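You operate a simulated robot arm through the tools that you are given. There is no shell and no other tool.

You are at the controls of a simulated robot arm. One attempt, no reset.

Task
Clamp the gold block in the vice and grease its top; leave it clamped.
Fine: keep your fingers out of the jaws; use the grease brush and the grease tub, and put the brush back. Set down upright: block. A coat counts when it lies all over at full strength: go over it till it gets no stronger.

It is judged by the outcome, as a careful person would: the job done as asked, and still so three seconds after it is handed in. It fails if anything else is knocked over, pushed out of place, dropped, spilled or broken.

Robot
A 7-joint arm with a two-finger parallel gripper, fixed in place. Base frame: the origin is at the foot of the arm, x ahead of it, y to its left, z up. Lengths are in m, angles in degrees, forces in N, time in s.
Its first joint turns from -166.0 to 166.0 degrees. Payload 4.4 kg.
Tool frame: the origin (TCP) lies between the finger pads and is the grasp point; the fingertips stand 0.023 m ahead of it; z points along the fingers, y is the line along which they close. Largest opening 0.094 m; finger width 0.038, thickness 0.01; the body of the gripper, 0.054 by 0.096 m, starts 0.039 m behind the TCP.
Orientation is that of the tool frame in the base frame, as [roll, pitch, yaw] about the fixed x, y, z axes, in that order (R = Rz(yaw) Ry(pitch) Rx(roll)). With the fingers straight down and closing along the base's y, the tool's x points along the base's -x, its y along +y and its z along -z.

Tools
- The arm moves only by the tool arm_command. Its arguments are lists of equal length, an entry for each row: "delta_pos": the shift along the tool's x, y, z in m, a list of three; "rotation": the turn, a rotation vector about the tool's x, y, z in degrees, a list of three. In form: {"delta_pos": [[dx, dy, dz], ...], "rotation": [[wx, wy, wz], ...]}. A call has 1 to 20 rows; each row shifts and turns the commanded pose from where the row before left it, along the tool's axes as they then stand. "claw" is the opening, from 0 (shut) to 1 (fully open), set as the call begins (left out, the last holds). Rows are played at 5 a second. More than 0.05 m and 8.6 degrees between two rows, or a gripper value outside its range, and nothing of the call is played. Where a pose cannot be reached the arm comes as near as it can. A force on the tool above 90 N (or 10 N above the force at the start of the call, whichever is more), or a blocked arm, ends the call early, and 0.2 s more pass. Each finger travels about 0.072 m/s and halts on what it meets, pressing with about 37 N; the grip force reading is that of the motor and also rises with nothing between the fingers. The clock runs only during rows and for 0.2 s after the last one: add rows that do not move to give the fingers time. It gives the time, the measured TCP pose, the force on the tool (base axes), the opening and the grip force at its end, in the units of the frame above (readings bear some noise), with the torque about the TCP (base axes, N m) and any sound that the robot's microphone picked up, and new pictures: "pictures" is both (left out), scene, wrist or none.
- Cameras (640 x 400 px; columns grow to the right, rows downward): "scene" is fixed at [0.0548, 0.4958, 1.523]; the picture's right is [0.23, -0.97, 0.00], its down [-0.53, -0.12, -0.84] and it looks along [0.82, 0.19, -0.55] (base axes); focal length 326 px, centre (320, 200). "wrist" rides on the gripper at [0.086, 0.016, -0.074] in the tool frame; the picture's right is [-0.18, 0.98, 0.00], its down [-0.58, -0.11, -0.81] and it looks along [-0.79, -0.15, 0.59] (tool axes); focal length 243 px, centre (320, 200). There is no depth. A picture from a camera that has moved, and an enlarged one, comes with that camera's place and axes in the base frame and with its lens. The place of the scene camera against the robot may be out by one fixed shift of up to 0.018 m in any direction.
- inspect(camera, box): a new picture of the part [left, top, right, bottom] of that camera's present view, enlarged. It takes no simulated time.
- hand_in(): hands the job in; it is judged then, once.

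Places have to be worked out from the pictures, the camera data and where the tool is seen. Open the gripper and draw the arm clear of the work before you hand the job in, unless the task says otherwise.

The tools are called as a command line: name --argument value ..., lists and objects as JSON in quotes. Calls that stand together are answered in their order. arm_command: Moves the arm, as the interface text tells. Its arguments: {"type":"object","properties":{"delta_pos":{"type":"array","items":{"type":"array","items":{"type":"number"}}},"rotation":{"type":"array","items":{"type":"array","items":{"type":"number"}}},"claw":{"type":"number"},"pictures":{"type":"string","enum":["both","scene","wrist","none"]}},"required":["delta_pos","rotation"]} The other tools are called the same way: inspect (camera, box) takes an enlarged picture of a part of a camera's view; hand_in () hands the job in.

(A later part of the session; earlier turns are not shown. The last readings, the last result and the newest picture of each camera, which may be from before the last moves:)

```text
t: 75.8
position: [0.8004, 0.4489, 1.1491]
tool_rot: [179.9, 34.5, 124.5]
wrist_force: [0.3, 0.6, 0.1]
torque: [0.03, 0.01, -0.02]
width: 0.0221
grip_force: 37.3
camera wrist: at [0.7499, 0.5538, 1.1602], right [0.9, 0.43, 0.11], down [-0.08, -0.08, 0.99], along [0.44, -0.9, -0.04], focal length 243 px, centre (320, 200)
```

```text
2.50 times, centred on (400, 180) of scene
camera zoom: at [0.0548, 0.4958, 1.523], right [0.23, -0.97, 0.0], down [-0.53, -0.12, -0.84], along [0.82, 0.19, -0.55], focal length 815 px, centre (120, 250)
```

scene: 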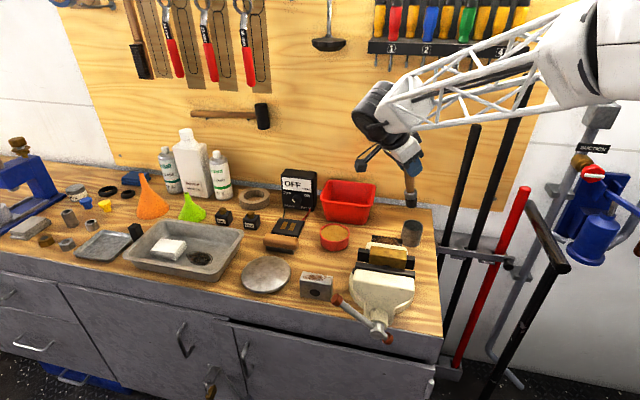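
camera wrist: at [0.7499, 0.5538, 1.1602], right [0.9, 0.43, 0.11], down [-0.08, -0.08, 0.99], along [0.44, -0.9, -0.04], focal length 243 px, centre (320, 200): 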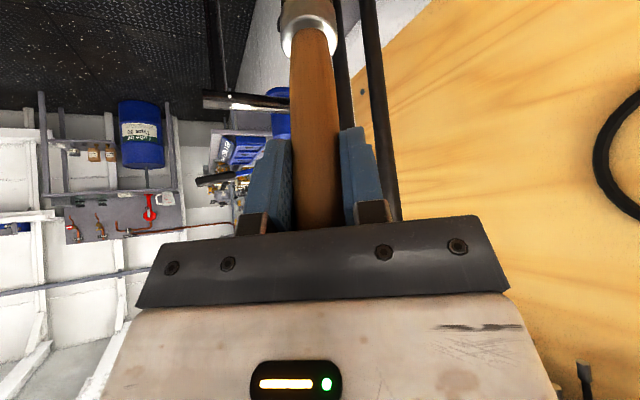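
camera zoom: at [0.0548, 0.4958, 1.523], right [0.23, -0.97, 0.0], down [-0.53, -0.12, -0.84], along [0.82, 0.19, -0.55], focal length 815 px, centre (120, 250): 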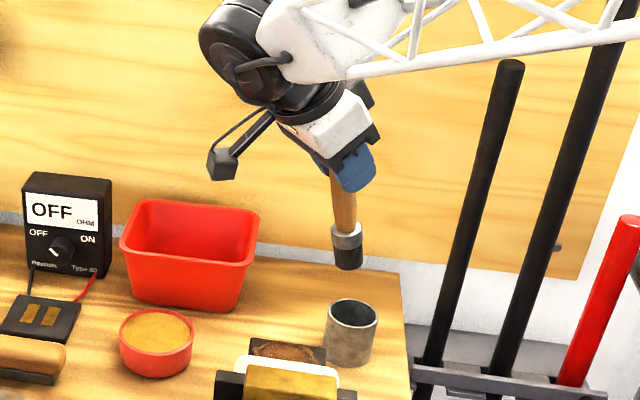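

The picture shows the brush actually hung vertically at the original 20° lean, so I'll return to that pitch. Then I'll yaw to 160° (keeping the lean) so I can reach the tub.

arm_command --delta_pos '[[0, 0, 0], [0, 0, 0], [0, 0, 0], [0, 0, 0], [0, 0, 0], [0, 0, 0], [0, 0, 0], [0, 0, 0]]' --rotation '[[0, 7.3, 0], [0, 7.3, 0], [-2.43, 0, -6.67], [-2.43, 0, -6.67], [-2.43, 0, -6.67], [-2.43, 0, -6.67], [-2.43, 0, -6.67], [0, 0, 0]]' --pictures "both"

inspect --camera "scene" --box '[330, 100, 470, 260]'

inspect --camera "wrist" --box '[220, 0, 440, 230]'

```text
t: 77.6
position: [0.8004, 0.4512, 1.1484]
tool_rot: [180.0, 20.0, 160.0]
wrist_force: [-0.6, -0.2, -0.4]
torque: [0.01, -0.03, -0.05]
width: 0.0221
grip_force: 36.9
camera wrist: at [0.705, 0.5037, 1.189], right [0.5, 0.86, 0.07], down [0.22, -0.2, 0.96], along [0.84, -0.46, -0.29], focal length 243 px, centre (320, 200)
```

scene: 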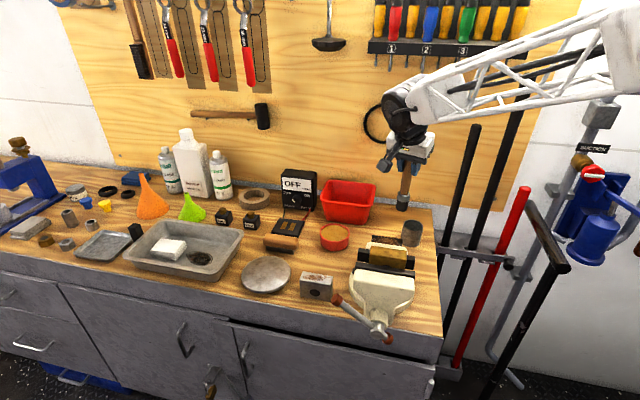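
wrist: 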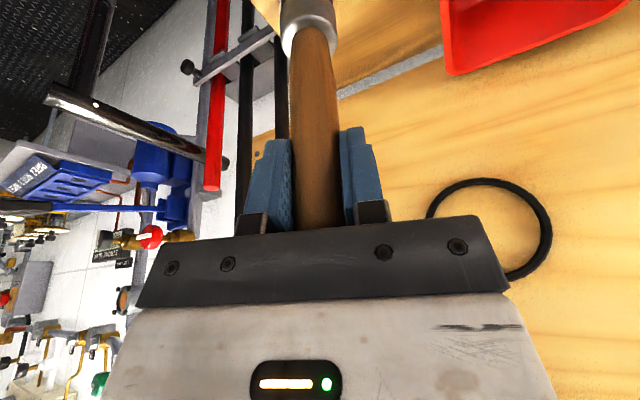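

```text
2.50 times, centred on (400, 180) of scene
camera zoom: at [0.0548, 0.4958, 1.523], right [0.23, -0.97, 0.0], down [-0.53, -0.12, -0.84], along [0.82, 0.19, -0.55], focal length 815 px, centre (120, 250)
```

zoom: 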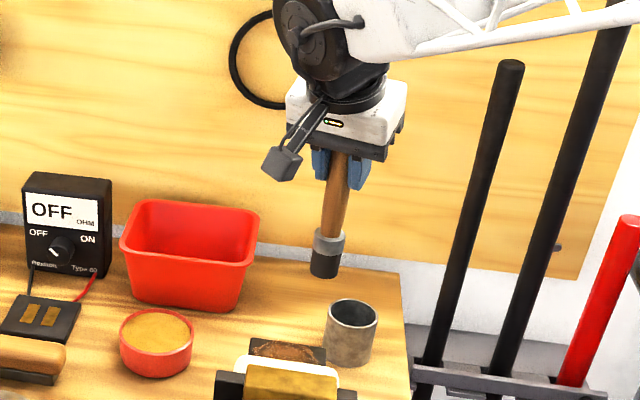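

```text
1.74 times, centred on (330, 115) of wrist
camera zoom: at [0.705, 0.5037, 1.189], right [0.5, 0.86, 0.07], down [0.22, -0.2, 0.96], along [0.84, -0.46, -0.29], focal length 422 px, centre (303, 348)
```

zoom: 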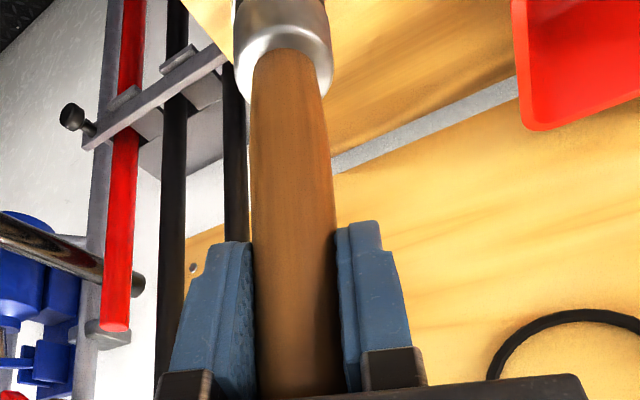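

The brush is vertical now, with its bristle tip about 12.5 cm below the TCP. I'll carry it over to above the near side of the grease tub, centred at about (0.80, 0.637).

arm_command --delta_pos '[[0.0213, 0.0388, 0.0052], [0.0213, 0.0388, 0.0052], [0.0213, 0.0388, 0.0051], [0.0212, 0.0388, 0.0051], [0, 0, 0]]' --rotation '[[0, 0, 0], [0, 0, 0], [0, 0, 0], [0, 0, 0], [0, 0, 0]]' --pictures "both"

inspect --camera "scene" --box '[280, 150, 400, 270]'

inspect --camera "wrist" --box '[220, 0, 440, 230]'

```text
t: 78.8
position: [0.7824, 0.62, 1.1003]
tool_rot: [179.9, 20.0, 159.8]
wrist_force: [0.2, 0.4, -1.1]
torque: [-0.01, 0.0, -0.02]
width: 0.0225
grip_force: 37.1
camera wrist: at [0.6871, 0.6718, 1.1392], right [0.5, 0.86, 0.07], down [0.22, -0.2, 0.96], along [0.84, -0.46, -0.29], focal length 243 px, centre (320, 200)
```

scene: 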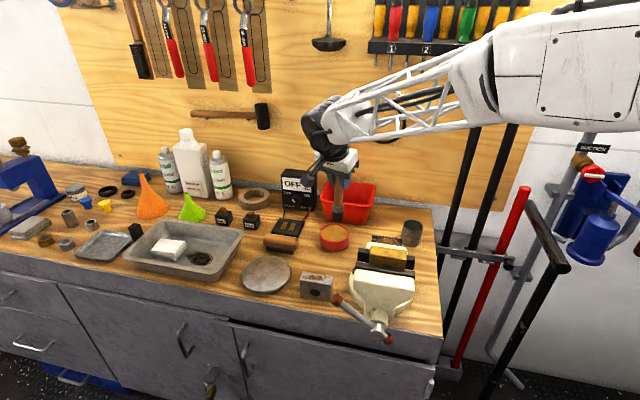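
wrist: 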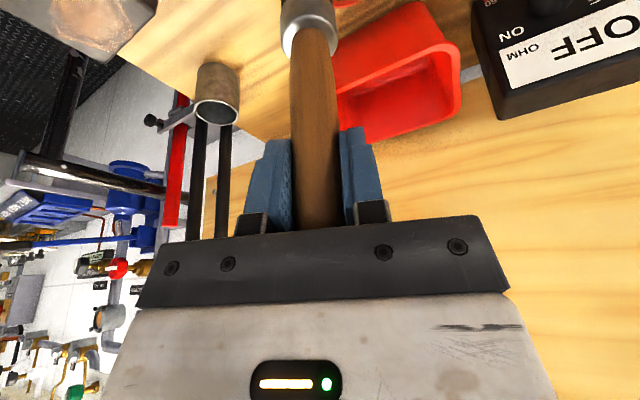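

```text
3.33 times, centred on (340, 210) of scene
camera zoom: at [0.0548, 0.4958, 1.523], right [0.23, -0.97, 0.0], down [-0.53, -0.12, -0.84], along [0.82, 0.19, -0.55], focal length 1087 px, centre (253, 167)
```

zoom: 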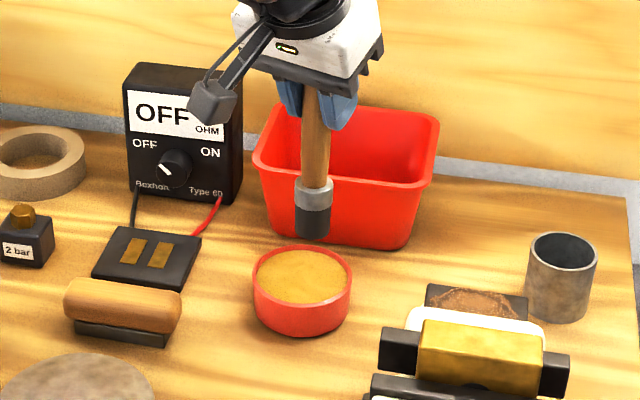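

```text
1.74 times, centred on (330, 115) of wrist
camera zoom: at [0.6871, 0.6718, 1.1392], right [0.5, 0.86, 0.07], down [0.22, -0.2, 0.96], along [0.84, -0.46, -0.29], focal length 422 px, centre (303, 348)
```

zoom: 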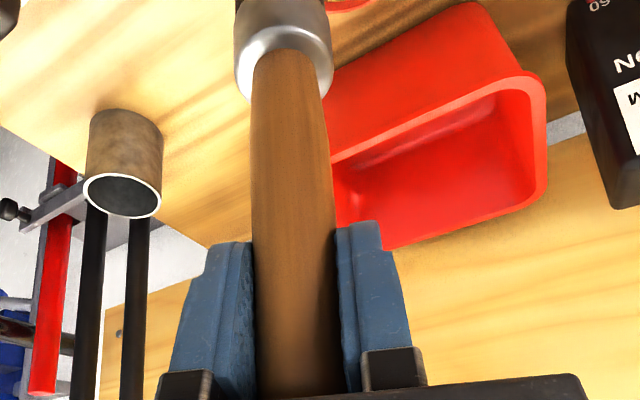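

The brush hovers over the tub area with good reach. I'll shift slightly towards the tub centre and lower until the bristles are just above the grease.

arm_command --delta_pos '[[0.0075, 0.0082, 0.03], [0.0068, 0.008, 0.025], [0, 0, 0]]' --rotation '[[0, 0, 0], [0, 0, 0], [0, 0, 0]]' --pictures "both"

inspect --camera "scene" --box '[290, 180, 380, 270]'

```text
t: 79.6
position: [0.796, 0.6336, 1.0465]
tool_rot: [179.9, 20.0, 159.8]
wrist_force: [-0.1, -0.5, -0.8]
torque: [0.01, 0.01, 0.0]
width: 0.0222
grip_force: 37.3
camera wrist: at [0.7011, 0.6868, 1.0856], right [0.5, 0.86, 0.07], down [0.22, -0.2, 0.96], along [0.84, -0.46, -0.29], focal length 243 px, centre (320, 200)
```

scene: 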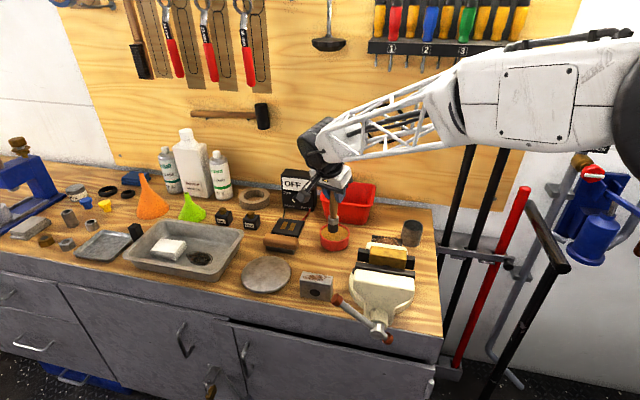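
wrist: 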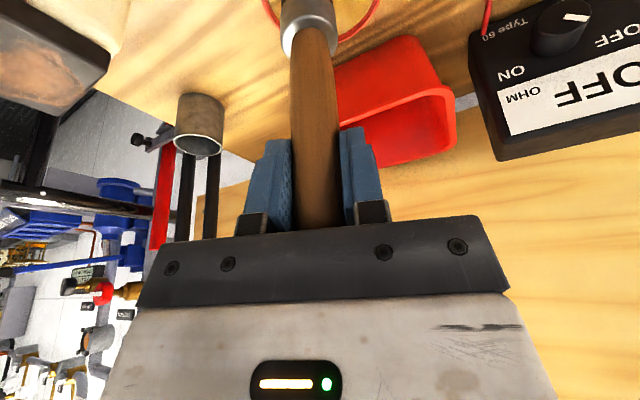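

```text
4.44 times, centred on (335, 225) of scene
camera zoom: at [0.0548, 0.4958, 1.523], right [0.23, -0.97, 0.0], down [-0.53, -0.12, -0.84], along [0.82, 0.19, -0.55], focal length 1449 px, centre (253, 89)
```

zoom: 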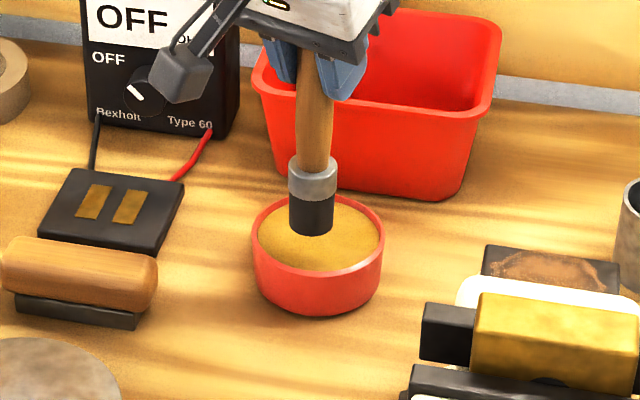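

arm_command --delta_pos '[[-0.0068, 0.0003, 0.0185], [0, 0, 0]]' --rotation '[[0, 0, 0], [0, 0, 0]]' --pictures "none"

inspect --camera "scene" --box '[290, 180, 380, 270]'

```text
t: 80.2
position: [0.8085, 0.6323, 1.0299]
tool_rot: [179.8, 20.0, 159.8]
wrist_force: [0.6, 0.6, -0.8]
torque: [0.02, -0.01, 0.0]
width: 0.0224
grip_force: 37.0
```

```text
4.44 times, centred on (335, 225) of scene
camera zoom: at [0.0548, 0.4958, 1.523], right [0.23, -0.97, 0.0], down [-0.53, -0.12, -0.84], along [0.82, 0.19, -0.55], focal length 1449 px, centre (253, 89)
```

zoom: 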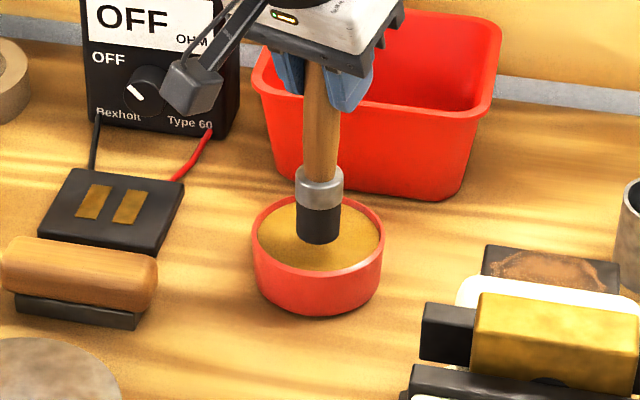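

arm_command --delta_pos '[[0.0017, 0, 0.0047], [0.0017, 0, 0.0047]]' --rotation '[[0, 0, 0], [0, 0, 0]]' --pictures "none"

arm_command --delta_pos '[[0.0017, 0, 0.0047], [0, 0, 0]]' --rotation '[[0, 0, 0], [0, 0, 0]]' --pictures "none"

inspect --camera "scene" --box '[290, 180, 380, 270]'

```text
t: 80.8
position: [0.8077, 0.6321, 1.0203]
tool_rot: [179.8, 20.0, 159.9]
wrist_force: [0.6, -0.3, -0.1]
torque: [0.02, 0.01, 0.02]
width: 0.0225
grip_force: 36.9
```

```text
t: 81.4
position: [0.8074, 0.6325, 1.0144]
tool_rot: [179.8, 20.0, 159.9]
wrist_force: [-0.8, 0.4, 3.3]
torque: [-0.03, 0.15, 0.01]
width: 0.0223
grip_force: 37.4
```

```text
4.44 times, centred on (335, 225) of scene
camera zoom: at [0.0548, 0.4958, 1.523], right [0.23, -0.97, 0.0], down [-0.53, -0.12, -0.84], along [0.82, 0.19, -0.55], focal length 1449 px, centre (253, 89)
```

zoom: 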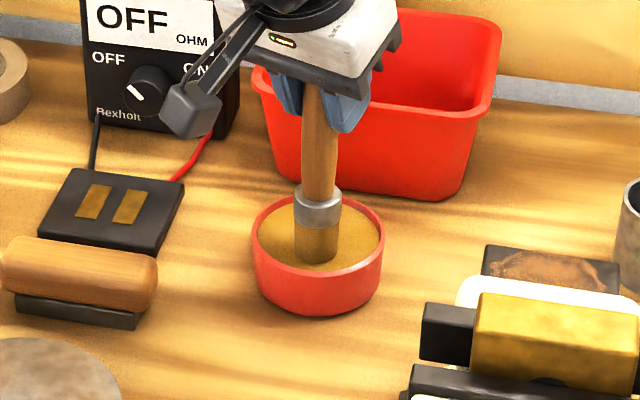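

The bristles have taken on the grease colour and there's light contact at TCP z≈1.014. I'll lift the loaded brush straight up and carry it towards the clamped block.

arm_command --delta_pos '[[-0.0034, 0, -0.0094], [-0.0137, 0, -0.0376], [-0.0154, 0, -0.0423], [-0.0154, 0, -0.0423], [-0.0137, 0, -0.0376], [0, 0, 0]]' --rotation '[[0, 0, 0], [0, 0, 0], [0, 0, 0], [0, 0, 0], [0, 0, 0], [0, 0, 0]]' --pictures "none"

arm_command --delta_pos '[[0.0209, -0.035, -0.0076], [0.0209, -0.035, -0.0076], [0.0209, -0.035, -0.0076], [0.0209, -0.035, -0.0076], [0.0208, -0.0351, -0.0076], [0.0208, -0.0351, -0.0075], [0, 0, 0]]' --rotation '[[0, 0, 0], [0, 0, 0], [0, 0, 0], [0, 0, 0], [0, 0, 0], [0, 0, 0], [0, 0, 0]]' --pictures "both"

inspect --camera "scene" --box '[330, 170, 430, 290]'

inspect --camera "wrist" --box '[200, 0, 440, 230]'

```text
t: 82.8
position: [0.8088, 0.6307, 1.1973]
tool_rot: [179.8, 19.9, 160.0]
wrist_force: [-0.9, 0.1, -0.7]
torque: [0.0, 0.0, 0.0]
width: 0.022
grip_force: 37.4
```

```text
t: 84.4
position: [0.6117, 0.4789, 1.1928]
tool_rot: [179.9, 20.0, 159.9]
wrist_force: [0.1, -0.5, -1.1]
torque: [0.01, -0.02, 0.05]
width: 0.0222
grip_force: 37.4
camera wrist: at [0.5153, 0.5325, 1.2309], right [0.5, 0.86, 0.07], down [0.22, -0.2, 0.96], along [0.84, -0.46, -0.29], focal length 243 px, centre (320, 200)
```

scene: 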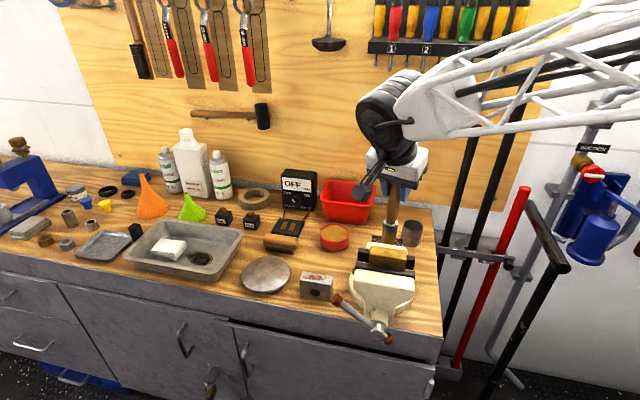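
wrist: 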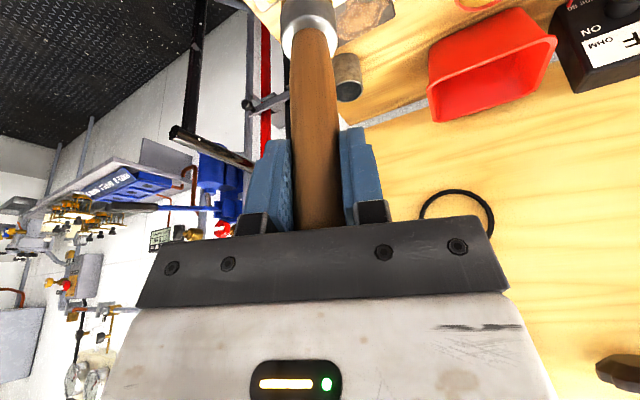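

```text
3.33 times, centred on (380, 230) of scene
camera zoom: at [0.0548, 0.4958, 1.523], right [0.23, -0.97, 0.0], down [-0.53, -0.12, -0.84], along [0.82, 0.19, -0.55], focal length 1087 px, centre (120, 100)
```

zoom: 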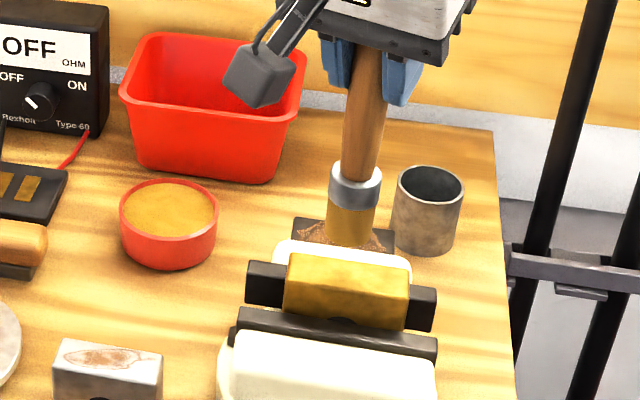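

```text
1.74 times, centred on (320, 115) of wrist
camera zoom: at [0.5153, 0.5325, 1.2309], right [0.5, 0.86, 0.07], down [0.22, -0.2, 0.96], along [0.84, -0.46, -0.29], focal length 422 px, centre (320, 348)
```

zoom: 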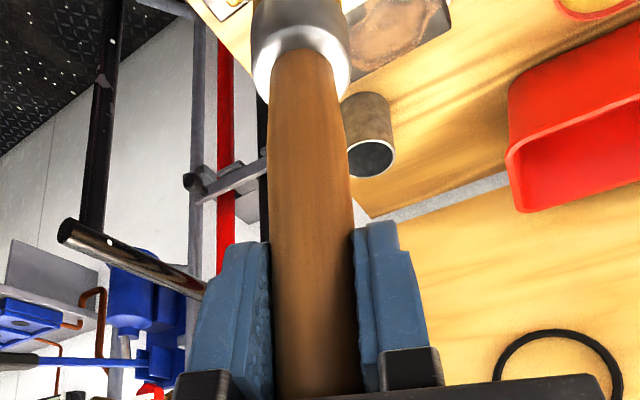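

The image shows the brush bottom sits about 12 mm nearer than the TCP, a 5.5° lean. I'll correct this by increasing the pitch by 5.5° so the brush is upright, then lower closer to the block top.

arm_command --delta_pos '[[0, 0, 0], [0.006, 0, 0.0126], [0.0061, 0, 0.0127], [0, 0, 0]]' --rotation '[[0, -5.5, 0], [0, 0, 0], [0, 0, 0], [0, 0, 0]]' --pictures "scene"

inspect --camera "scene" --box '[345, 210, 425, 290]'

```text
t: 85.4
position: [0.6118, 0.4795, 1.1667]
tool_rot: [179.8, 25.4, 159.9]
wrist_force: [-0.5, -0.8, 0.2]
torque: [0.0, -0.01, 0.01]
width: 0.0223
grip_force: 37.2
```

scene: 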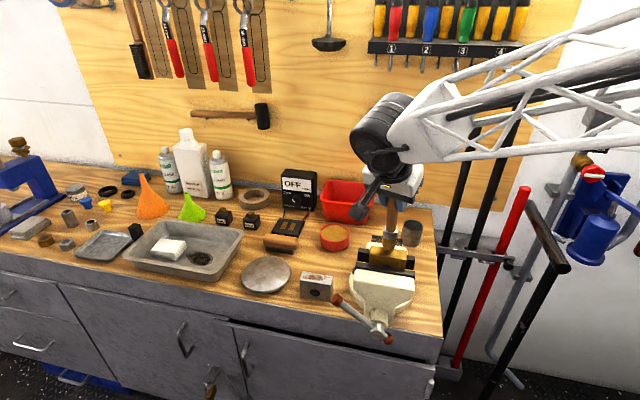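

```text
5.00 times, centred on (385, 250) of scene
camera zoom: at [0.0548, 0.4958, 1.523], right [0.23, -0.97, 0.0], down [-0.53, -0.12, -0.84], along [0.82, 0.19, -0.55], focal length 1630 px, centre (-5, -50)
```

zoom: 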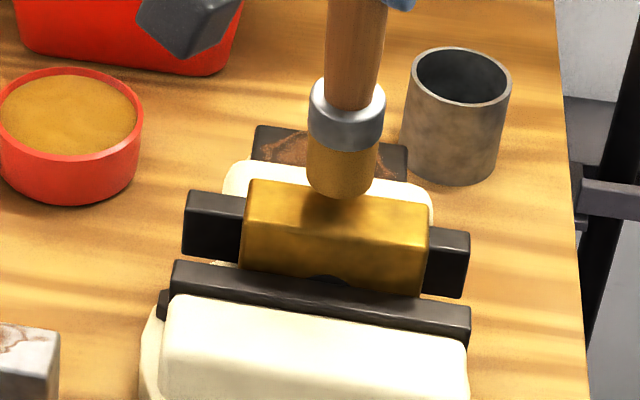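

The brush is now upright and centred over the block top. I'll lower it gently until I feel light contact.

arm_command --delta_pos '[[0.0022, 0, 0.0045], [0.0021, 0, 0.0045], [0, 0, 0]]' --rotation '[[0, 0, 0], [0, 0, 0], [0, 0, 0]]' --pictures "none"

arm_command --delta_pos '[[0.0009, 0, 0.0018], [0, 0, 0]]' --rotation '[[0, 0, 0], [0, 0, 0]]' --pictures "none"

arm_command --delta_pos '[[0.0009, 0, 0.0018], [0, 0, 0]]' --rotation '[[0, 0, 0], [0, 0, 0]]' --pictures "none"

inspect --camera "scene" --box '[345, 210, 425, 290]'

```text
t: 86.2
position: [0.611, 0.4794, 1.1584]
tool_rot: [180.0, 25.5, 159.9]
wrist_force: [0.7, 0.1, 0.1]
torque: [-0.01, 0.0, 0.01]
width: 0.0224
grip_force: 37.1
```

```text
t: 86.8
position: [0.611, 0.4803, 1.1549]
tool_rot: [179.9, 25.5, 160.0]
wrist_force: [-1.0, 0.3, 4.8]
torque: [0.01, 0.06, 0.04]
width: 0.022
grip_force: 37.1
```

```text
t: 87.4
position: [0.61, 0.4793, 1.155]
tool_rot: [179.7, 25.4, 159.8]
wrist_force: [-4.6, 2.0, 30.7]
torque: [0.28, 0.69, 0.02]
width: 0.0221
grip_force: 36.9
```

```text
5.00 times, centred on (385, 250) of scene
camera zoom: at [0.0548, 0.4958, 1.523], right [0.23, -0.97, 0.0], down [-0.53, -0.12, -0.84], along [0.82, 0.19, -0.55], focal length 1630 px, centre (-5, -50)
```

zoom: 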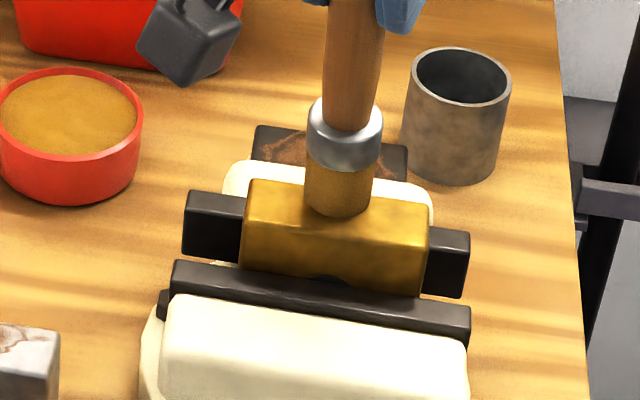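

Firm contact at TCP z≈1.155. I'll ease up about 1.4 mm for a light pressure and make the first stroke towards the +y end and back, then check the coat.

arm_command --delta_pos '[[-0.0006, 0, -0.00126], [0.0023, 0.00705, -0.0011], [0.0023, 0.00705, -0.0011], [0.0023, 0.00705, -0.0011], [0.0023, 0.00705, -0.0011], [-0.0023, -0.00705, 0.0011], [-0.0023, -0.00705, 0.0011], [-0.0023, -0.00705, 0.0011], [-0.0023, -0.00705, 0.0011], [-0.0023, -0.00705, 0.0011], [-0.0023, -0.00705, 0.0011], [-0.0023, -0.00705, 0.0011], [-0.0023, -0.00705, 0.0011]]' --rotation '[[0, 0, 0], [0, 0, 0], [0, 0, 0], [0, 0, 0], [0, 0, 0], [0, 0, 0], [0, 0, 0], [0, 0, 0], [0, 0, 0], [0, 0, 0], [0, 0, 0], [0, 0, 0], [0, 0, 0]]' --pictures "scene"

inspect --camera "scene" --box '[345, 210, 425, 290]'

```text
t: 90.2
position: [0.6106, 0.4504, 1.1546]
tool_rot: [179.8, 25.6, 159.8]
wrist_force: [-2.0, 8.6, 24.4]
torque: [1.18, 0.41, -0.02]
width: 0.0223
grip_force: 37.0
```

scene: 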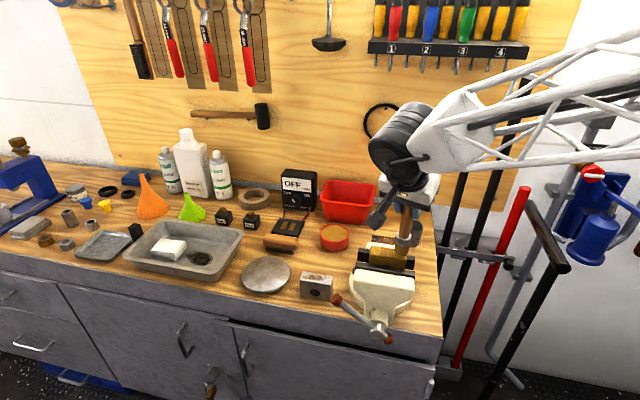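

```text
5.00 times, centred on (385, 250) of scene
camera zoom: at [0.0548, 0.4958, 1.523], right [0.23, -0.97, 0.0], down [-0.53, -0.12, -0.84], along [0.82, 0.19, -0.55], focal length 1630 px, centre (-5, -50)
```

zoom: 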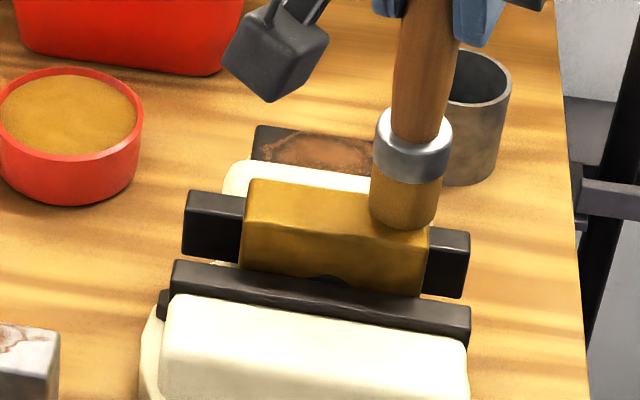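

The top is taking on the darker grease tone. I'll ease the pressure slightly and make full-length passes along both long edges.

arm_command --delta_pos '[[-0.0018, -0.0047, 0.0001], [-0.0059, 0.0024, 0.0028], [0.00265, 0.00808, -0.00127], [0.00265, 0.00808, -0.00127], [0.00265, 0.00808, -0.00127], [0.00265, 0.00808, -0.00127], [0.00265, 0.00808, -0.00127], [0.00265, 0.00808, -0.00127], [0.00265, 0.00808, -0.00127], [0.00265, 0.00808, -0.00127], [0.006, -0.0024, -0.0029], [0.0059, -0.0024, -0.0028], [-0.00265, -0.00808, 0.00127], [-0.00265, -0.00808, 0.00127], [-0.00265, -0.00808, 0.00127], [-0.00265, -0.00808, 0.00127], [-0.00265, -0.00808, 0.00127], [-0.00265, -0.00808, 0.00127], [-0.00265, -0.00808, 0.00127], [-0.00265, -0.00808, 0.00127]]' --rotation '[[0, 0, 0], [0, 0, 0], [0, 0, 0], [0, 0, 0], [0, 0, 0], [0, 0, 0], [0, 0, 0], [0, 0, 0], [0, 0, 0], [0, 0, 0], [0, 0, 0], [0, 0, 0], [0, 0, 0], [0, 0, 0], [0, 0, 0], [0, 0, 0], [0, 0, 0], [0, 0, 0], [0, 0, 0], [0, 0, 0]]' --pictures "scene"

inspect --camera "scene" --box '[345, 210, 425, 290]'

```text
t: 94.4
position: [0.602, 0.4436, 1.1558]
tool_rot: [179.7, 25.5, 159.9]
wrist_force: [0.6, -0.5, -0.8]
torque: [0.01, -0.04, -0.04]
width: 0.0224
grip_force: 36.8
```

scene: 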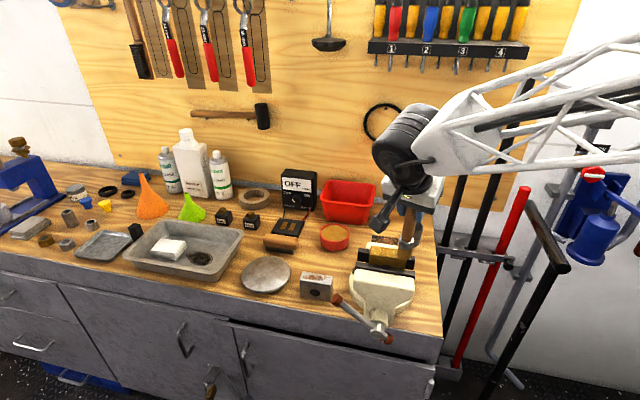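

```text
5.00 times, centred on (385, 250) of scene
camera zoom: at [0.0548, 0.4958, 1.523], right [0.23, -0.97, 0.0], down [-0.53, -0.12, -0.84], along [0.82, 0.19, -0.55], focal length 1630 px, centre (-5, -50)
```

zoom: 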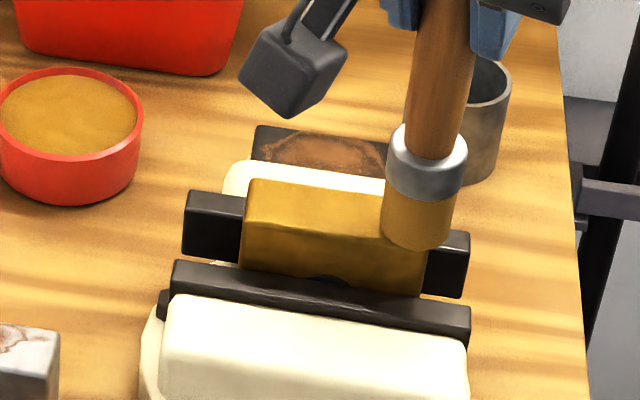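

Contact was lost on the last stroke (zero force). I'll move inwards, press down slightly to get contact again, and repeat the strokes.

arm_command --delta_pos '[[0.0009, 0.0028, -0.0004], [0.0004, 0, 0.0009], [0, 0, 0]]' --rotation '[[0, 0, 0], [0, 0, 0], [0, 0, 0]]' --pictures "none"

arm_command --delta_pos '[[0.0003, 0, 0.0006], [0, 0, 0]]' --rotation '[[0, 0, 0], [0, 0, 0]]' --pictures "none"

```text
t: 95.2
position: [0.6041, 0.4472, 1.1538]
tool_rot: [179.9, 25.6, 160.0]
wrist_force: [0.2, 0.7, -1.1]
torque: [0.01, -0.01, 0.0]
width: 0.0224
grip_force: 36.5
```

```text
t: 95.8
position: [0.6039, 0.4471, 1.1531]
tool_rot: [179.8, 25.5, 159.9]
wrist_force: [-0.3, -0.1, -0.7]
torque: [0.04, -0.01, 0.03]
width: 0.0223
grip_force: 36.9
```

arm_command --delta_pos '[[0.0004, 0, 0.0009], [0, 0, 0]]' --rotation '[[0, 0, 0], [0, 0, 0]]' --pictures "none"

arm_command --delta_pos '[[0.0004, 0, 0.0009], [0, 0, 0]]' --rotation '[[0, 0, 0], [0, 0, 0]]' --pictures "none"

inspect --camera "scene" --box '[355, 210, 435, 280]'

inspect --camera "wrist" --box '[200, 0, 440, 230]'

```text
t: 96.4
position: [0.6031, 0.4489, 1.1534]
tool_rot: [179.9, 25.5, 159.9]
wrist_force: [-0.1, -0.2, 5.9]
torque: [-0.01, 0.02, -0.01]
width: 0.0224
grip_force: 37.2
```

```text
t: 97.0
position: [0.603, 0.4476, 1.1529]
tool_rot: [179.7, 25.5, 159.9]
wrist_force: [2.1, -3.3, 20.3]
torque: [-0.3, -0.07, 0.0]
width: 0.0221
grip_force: 37.1
```

```text
5.71 times, centred on (395, 245) of scene
camera zoom: at [0.0548, 0.4958, 1.523], right [0.23, -0.97, 0.0], down [-0.53, -0.12, -0.84], along [0.82, 0.19, -0.55], focal length 1863 px, centre (-109, -57)
```

zoom: 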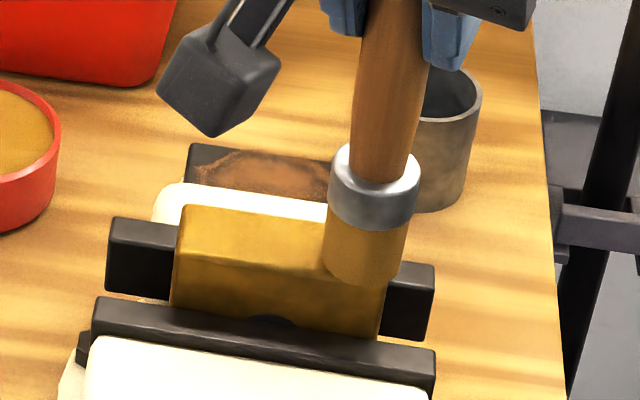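

```text
1.74 times, centred on (320, 115) of wrist
camera zoom: at [0.5049, 0.5018, 1.182], right [0.49, 0.87, 0.08], down [0.13, -0.17, 0.98], along [0.86, -0.47, -0.19], focal length 422 px, centre (320, 348)
```

zoom: 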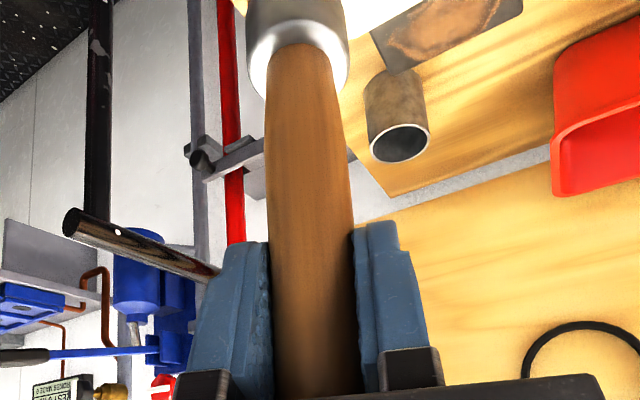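

Contact is back (20 N). I'll make the passes with steady pressure: along the near edge to +y, shift to the centre, and come back.

arm_command --delta_pos '[[0.00259, 0.00789, -0.00124], [0.00259, 0.00789, -0.00124], [0.00259, 0.00789, -0.00124], [0.00259, 0.00789, -0.00124], [0.00259, 0.00789, -0.00124], [0.00259, 0.00789, -0.00124], [0.00259, 0.00789, -0.00124], [0.00259, 0.00789, -0.00124]]' --rotation '[[0, 0, 0], [0, 0, 0], [0, 0, 0], [0, 0, 0], [0, 0, 0], [0, 0, 0], [0, 0, 0], [0, 0, 0]]' --pictures "none"

inspect --camera "scene" --box '[345, 210, 425, 280]'

```text
t: 98.8
position: [0.605, 0.5135, 1.1509]
tool_rot: [179.9, 25.5, 159.9]
wrist_force: [-1.0, -9.1, 23.4]
torque: [-1.16, 0.39, 0.09]
width: 0.0222
grip_force: 37.4
```

```text
5.71 times, centred on (385, 245) of scene
camera zoom: at [0.0548, 0.4958, 1.523], right [0.23, -0.97, 0.0], down [-0.53, -0.12, -0.84], along [0.82, 0.19, -0.55], focal length 1863 px, centre (-51, -57)
```

zoom: 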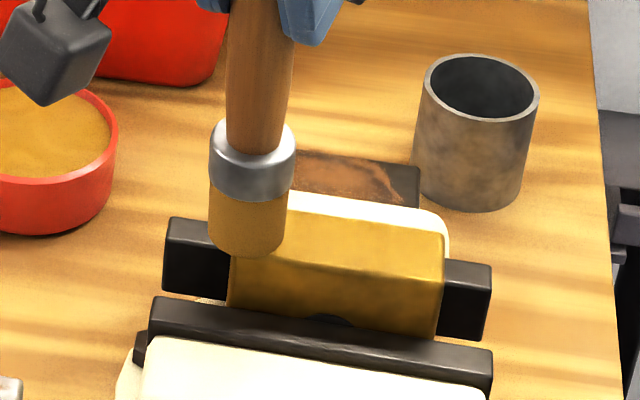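

arm_command --delta_pos '[[-0.0051, 0.0021, 0.0024], [-0.00259, -0.00789, 0.00124], [-0.00259, -0.00789, 0.00124], [-0.00259, -0.00789, 0.00124], [-0.00259, -0.00789, 0.00124], [-0.00259, -0.00789, 0.00124], [-0.00259, -0.00789, 0.00124], [-0.00259, -0.00789, 0.00124], [-0.00259, -0.00789, 0.00124]]' --rotation '[[0, 0, 0], [0, 0, 0], [0, 0, 0], [0, 0, 0], [0, 0, 0], [0, 0, 0], [0, 0, 0], [0, 0, 0], [0, 0, 0]]' --pictures "none"

arm_command --delta_pos '[[-0.0051, 0.0021, 0.0024], [0.00259, 0.00789, -0.00124], [0.00259, 0.00789, -0.00124], [0.00259, 0.00789, -0.00124], [0.00259, 0.00789, -0.00124], [0.00259, 0.00789, -0.00124], [0.00259, 0.00789, -0.00124], [0.00259, 0.00789, -0.00124], [0.00259, 0.00789, -0.00124]]' --rotation '[[0, 0, 0], [0, 0, 0], [0, 0, 0], [0, 0, 0], [0, 0, 0], [0, 0, 0], [0, 0, 0], [0, 0, 0], [0, 0, 0]]' --pictures "none"

inspect --camera "scene" --box '[345, 210, 425, 280]'

```text
t: 100.8
position: [0.6091, 0.4488, 1.151]
tool_rot: [179.8, 25.5, 159.9]
wrist_force: [0.7, 6.3, 15.0]
torque: [0.86, 0.2, -0.07]
width: 0.0223
grip_force: 36.4
```

```text
t: 102.8
position: [0.6144, 0.5144, 1.1517]
tool_rot: [179.9, 25.5, 160.0]
wrist_force: [-1.0, -0.9, 4.3]
torque: [-0.22, 0.12, 0.04]
width: 0.0225
grip_force: 37.0
```

```text
5.71 times, centred on (385, 245) of scene
camera zoom: at [0.0548, 0.4958, 1.523], right [0.23, -0.97, 0.0], down [-0.53, -0.12, -0.84], along [0.82, 0.19, -0.55], focal length 1863 px, centre (-51, -57)
```

zoom: 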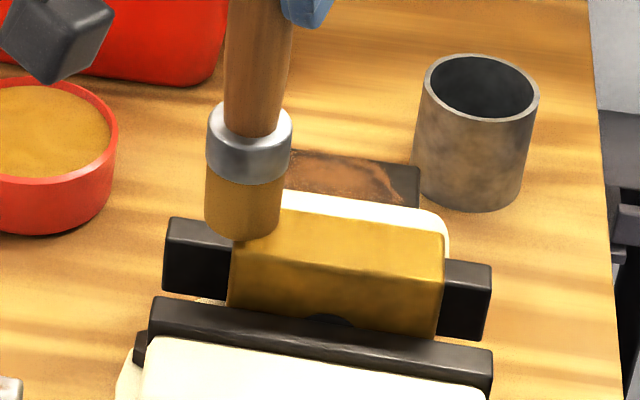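

Contact held through these passes. I'll lift the brush and inspect the coat closely.

arm_command --delta_pos '[[-0.0086, 0, -0.018], [-0.0129, 0, -0.0271], [0.0123, 0.0376, -0.0059], [0, 0, 0]]' --rotation '[[0, 0, 0], [0, 0, 0], [0, 0, 0], [0, 0, 0]]' --pictures "scene"

inspect --camera "scene" --box '[362, 240, 414, 275]'

inspect --camera "scene" --box '[330, 170, 430, 280]'

```text
t: 103.8
position: [0.6146, 0.5568, 1.1993]
tool_rot: [179.9, 25.4, 159.8]
wrist_force: [-0.8, -0.3, 0.1]
torque: [-0.01, 0.0, -0.02]
width: 0.0223
grip_force: 37.0
```

scene: 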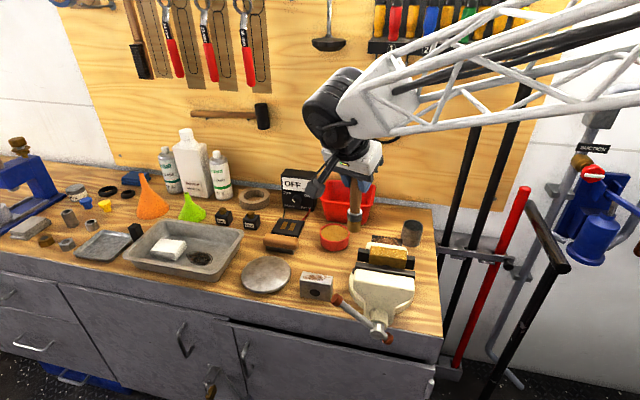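

```text
11.43 times, centred on (388, 258) of scene
camera zoom: at [0.0548, 0.4958, 1.523], right [0.23, -0.97, 0.0], down [-0.53, -0.12, -0.84], along [0.82, 0.19, -0.55], focal length 3727 px, centre (-457, -457)
```

zoom: 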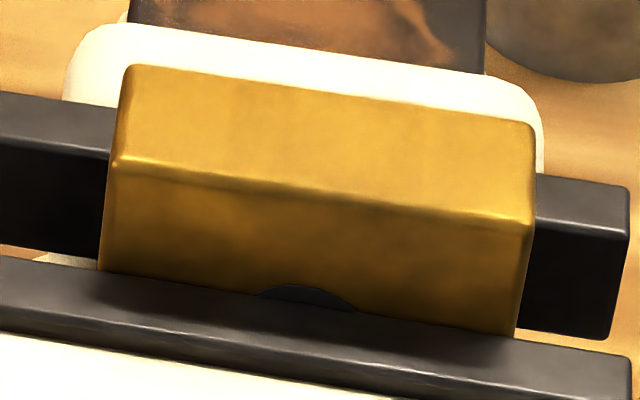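

```text
3.64 times, centred on (380, 225) of scene
camera zoom: at [0.0548, 0.4958, 1.523], right [0.23, -0.97, 0.0], down [-0.53, -0.12, -0.84], along [0.82, 0.19, -0.55], focal length 1186 px, centre (102, 109)
```

zoom: 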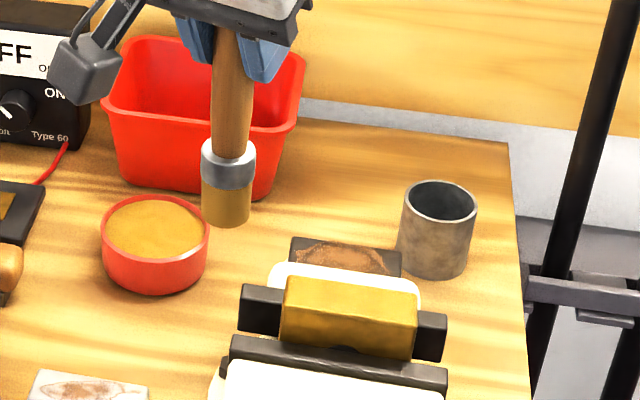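

The top now shows a thin, fairly even film, and the bristles look paler (spent). I'll go back to the tub for more grease.

arm_command --delta_pos '[[-0.0163, 0.0276, 0.0341], [-0.0163, 0.0276, 0.0341], [-0.0163, 0.0276, 0.0341], [-0.0163, 0.0275, 0.0342], [-0.0164, 0.0275, 0.0342], [0, 0, 0]]' --rotation '[[0, 0, 0], [0, 0, 0], [0, 0, 0], [0, 0, 0], [0, 0, 0], [0, 0, 0]]' --pictures "none"

arm_command --delta_pos '[[0.0108, 0, 0.0226], [0.0086, 0, 0.0181], [0, 0, 0]]' --rotation '[[0, 0, 0], [0, 0, 0], [0, 0, 0]]' --pictures "scene"

inspect --camera "scene" --box '[290, 180, 380, 270]'

```text
t: 105.2
position: [0.8043, 0.631, 1.0822]
tool_rot: [179.9, 25.6, 159.9]
wrist_force: [-0.6, 0.5, -0.9]
torque: [0.03, -0.02, -0.04]
width: 0.0222
grip_force: 37.1
```

```text
t: 106.0
position: [0.8029, 0.6336, 1.0365]
tool_rot: [179.9, 25.5, 159.9]
wrist_force: [-0.3, 0.2, -1.6]
torque: [0.0, 0.03, 0.0]
width: 0.0226
grip_force: 37.0
```

scene: 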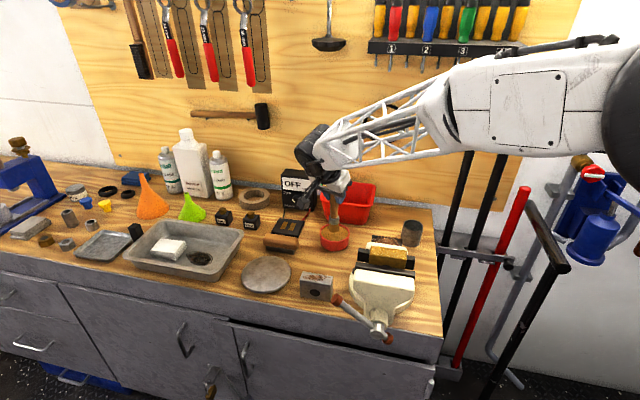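

```text
4.44 times, centred on (335, 225) of scene
camera zoom: at [0.0548, 0.4958, 1.523], right [0.23, -0.97, 0.0], down [-0.53, -0.12, -0.84], along [0.82, 0.19, -0.55], focal length 1449 px, centre (253, 89)
```

zoom: 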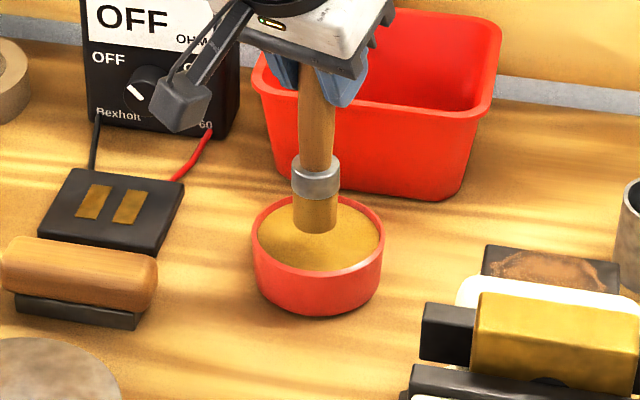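

arm_command --delta_pos '[[0.0034, 0.0017, 0.0155], [0.0009, 0, 0.0018], [0, 0, 0]]' --rotation '[[0, 0, 0], [0, 0, 0], [0, 0, 0]]' --pictures "none"

arm_command --delta_pos '[[0.0013, 0, 0.0027], [0, 0, 0]]' --rotation '[[0, 0, 0], [0, 0, 0]]' --pictures "none"

inspect --camera "scene" --box '[290, 180, 380, 270]'

```text
t: 106.8
position: [0.8059, 0.6351, 1.0206]
tool_rot: [179.8, 25.6, 159.9]
wrist_force: [-0.1, 0.0, -2.0]
torque: [-0.03, -0.02, 0.01]
width: 0.0222
grip_force: 37.0
```

```text
t: 107.4
position: [0.8065, 0.6342, 1.0175]
tool_rot: [179.9, 25.6, 160.0]
wrist_force: [0.5, 0.7, -1.6]
torque: [-0.02, 0.02, -0.03]
width: 0.0224
grip_force: 37.0
```

```text
4.44 times, centred on (335, 225) of scene
camera zoom: at [0.0548, 0.4958, 1.523], right [0.23, -0.97, 0.0], down [-0.53, -0.12, -0.84], along [0.82, 0.19, -0.55], focal length 1449 px, centre (253, 89)
```

zoom: 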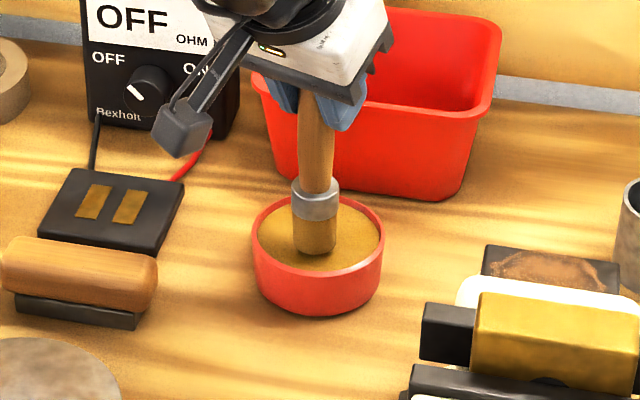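

arm_command --delta_pos '[[0.0009, 0, 0.0018], [0.0009, 0, 0.0018], [0, 0, 0]]' --rotation '[[0, 0, 0], [0, 0, 0], [0, 0, 0]]' --pictures "none"

arm_command --delta_pos '[[0.0009, 0, 0.0018], [0, 0, 0], [0, 0, 0]]' --rotation '[[0, 0, 0], [0, 0, 0], [0, 0, 0]]' --pictures "none"

inspect --camera "scene" --box '[290, 180, 380, 270]'

```text
t: 108.2
position: [0.8055, 0.6351, 1.0128]
tool_rot: [179.9, 25.5, 159.9]
wrist_force: [-0.3, -0.5, -0.8]
torque: [0.04, 0.0, 0.02]
width: 0.0223
grip_force: 36.8
```

```text
t: 109.0
position: [0.8049, 0.634, 1.0108]
tool_rot: [179.8, 25.4, 159.9]
wrist_force: [-0.4, -0.2, 3.9]
torque: [0.04, 0.14, 0.01]
width: 0.0223
grip_force: 36.8
```

```text
4.44 times, centred on (335, 225) of scene
camera zoom: at [0.0548, 0.4958, 1.523], right [0.23, -0.97, 0.0], down [-0.53, -0.12, -0.84], along [0.82, 0.19, -0.55], focal length 1449 px, centre (253, 89)
```

zoom: 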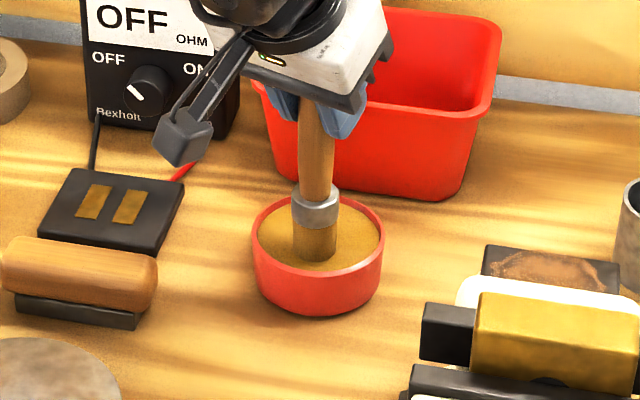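

Loaded again with light contact. Lifting and returning to the block.

arm_command --delta_pos '[[-0.0043, 0, -0.009], [-0.0172, 0, -0.0361], [-0.0198, 0, -0.0415], [-0.0198, 0, -0.0415], [-0.0172, 0, -0.0361], [0, 0, 0], [0.0195, -0.0352, -0.0093], [0.0195, -0.0352, -0.0093], [0.0195, -0.0352, -0.0093], [0.0195, -0.0352, -0.0093], [0.0195, -0.0352, -0.0093], [0.0195, -0.0351, -0.0093], [0, 0, 0]]' --rotation '[[0, 0, 0], [0, 0, 0], [0, 0, 0], [0, 0, 0], [0, 0, 0], [0, 0, 0], [0, 0, 0], [0, 0, 0], [0, 0, 0], [0, 0, 0], [0, 0, 0], [0, 0, 0], [0, 0, 0]]' --pictures "none"

arm_command --delta_pos '[[0.0065, 0, 0.0135], [0.0065, 0, 0.0136], [0, 0, 0]]' --rotation '[[0, 0, 0], [0, 0, 0], [0, 0, 0]]' --pictures "scene"

inspect --camera "scene" --box '[345, 210, 425, 280]'

```text
t: 111.8
position: [0.6119, 0.4791, 1.193]
tool_rot: [179.9, 25.5, 160.1]
wrist_force: [-0.4, 0.6, -1.0]
torque: [-0.01, 0.02, 0.0]
width: 0.0221
grip_force: 36.2
```

```text
t: 112.6
position: [0.6125, 0.4804, 1.1649]
tool_rot: [179.7, 25.4, 159.9]
wrist_force: [0.1, -0.1, -1.2]
torque: [0.0, 0.0, 0.0]
width: 0.0223
grip_force: 36.5
```

scene: 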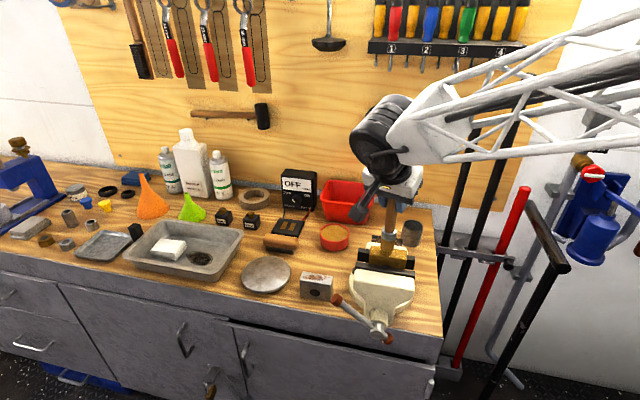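

```text
5.71 times, centred on (385, 245) of scene
camera zoom: at [0.0548, 0.4958, 1.523], right [0.23, -0.97, 0.0], down [-0.53, -0.12, -0.84], along [0.82, 0.19, -0.55], focal length 1863 px, centre (-51, -57)
```

zoom: 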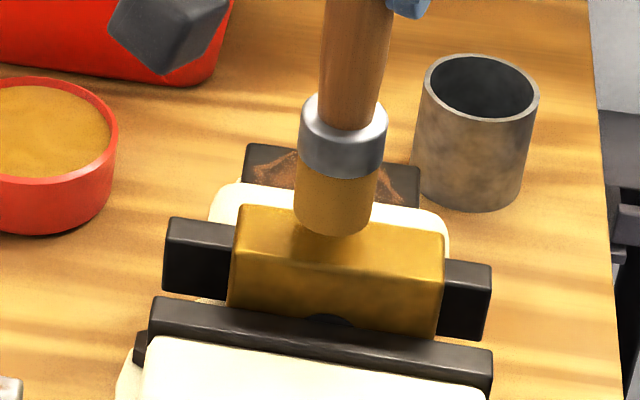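

arm_command --delta_pos '[[0.0026, 0, 0.0054], [0.0024, 0, 0.005], [0, 0, 0]]' --rotation '[[0, 0, 0], [0, 0, 0], [0, 0, 0]]' --pictures "none"

arm_command --delta_pos '[[0.0004, 0, 0.0009], [0, 0, 0]]' --rotation '[[0, 0, 0], [0, 0, 0]]' --pictures "none"

arm_command --delta_pos '[[0.0004, 0, 0.0009], [0, 0, 0]]' --rotation '[[0, 0, 0], [0, 0, 0]]' --pictures "none"

```text
t: 113.4
position: [0.6112, 0.4797, 1.1512]
tool_rot: [179.9, 25.6, 159.8]
wrist_force: [-1.1, -0.1, 2.0]
torque: [-0.03, 0.06, 0.04]
width: 0.0224
grip_force: 36.9
```

```text
t: 114.0
position: [0.6103, 0.4803, 1.152]
tool_rot: [179.8, 25.5, 159.9]
wrist_force: [0.5, -2.8, 15.4]
torque: [-0.22, 0.14, 0.0]
width: 0.0224
grip_force: 36.9
```

```text
t: 114.6
position: [0.6117, 0.4815, 1.1511]
tool_rot: [179.6, 25.5, 159.9]
wrist_force: [-3.1, -2.2, 37.3]
torque: [-0.1, 0.8, 0.03]
width: 0.0222
grip_force: 36.8
```

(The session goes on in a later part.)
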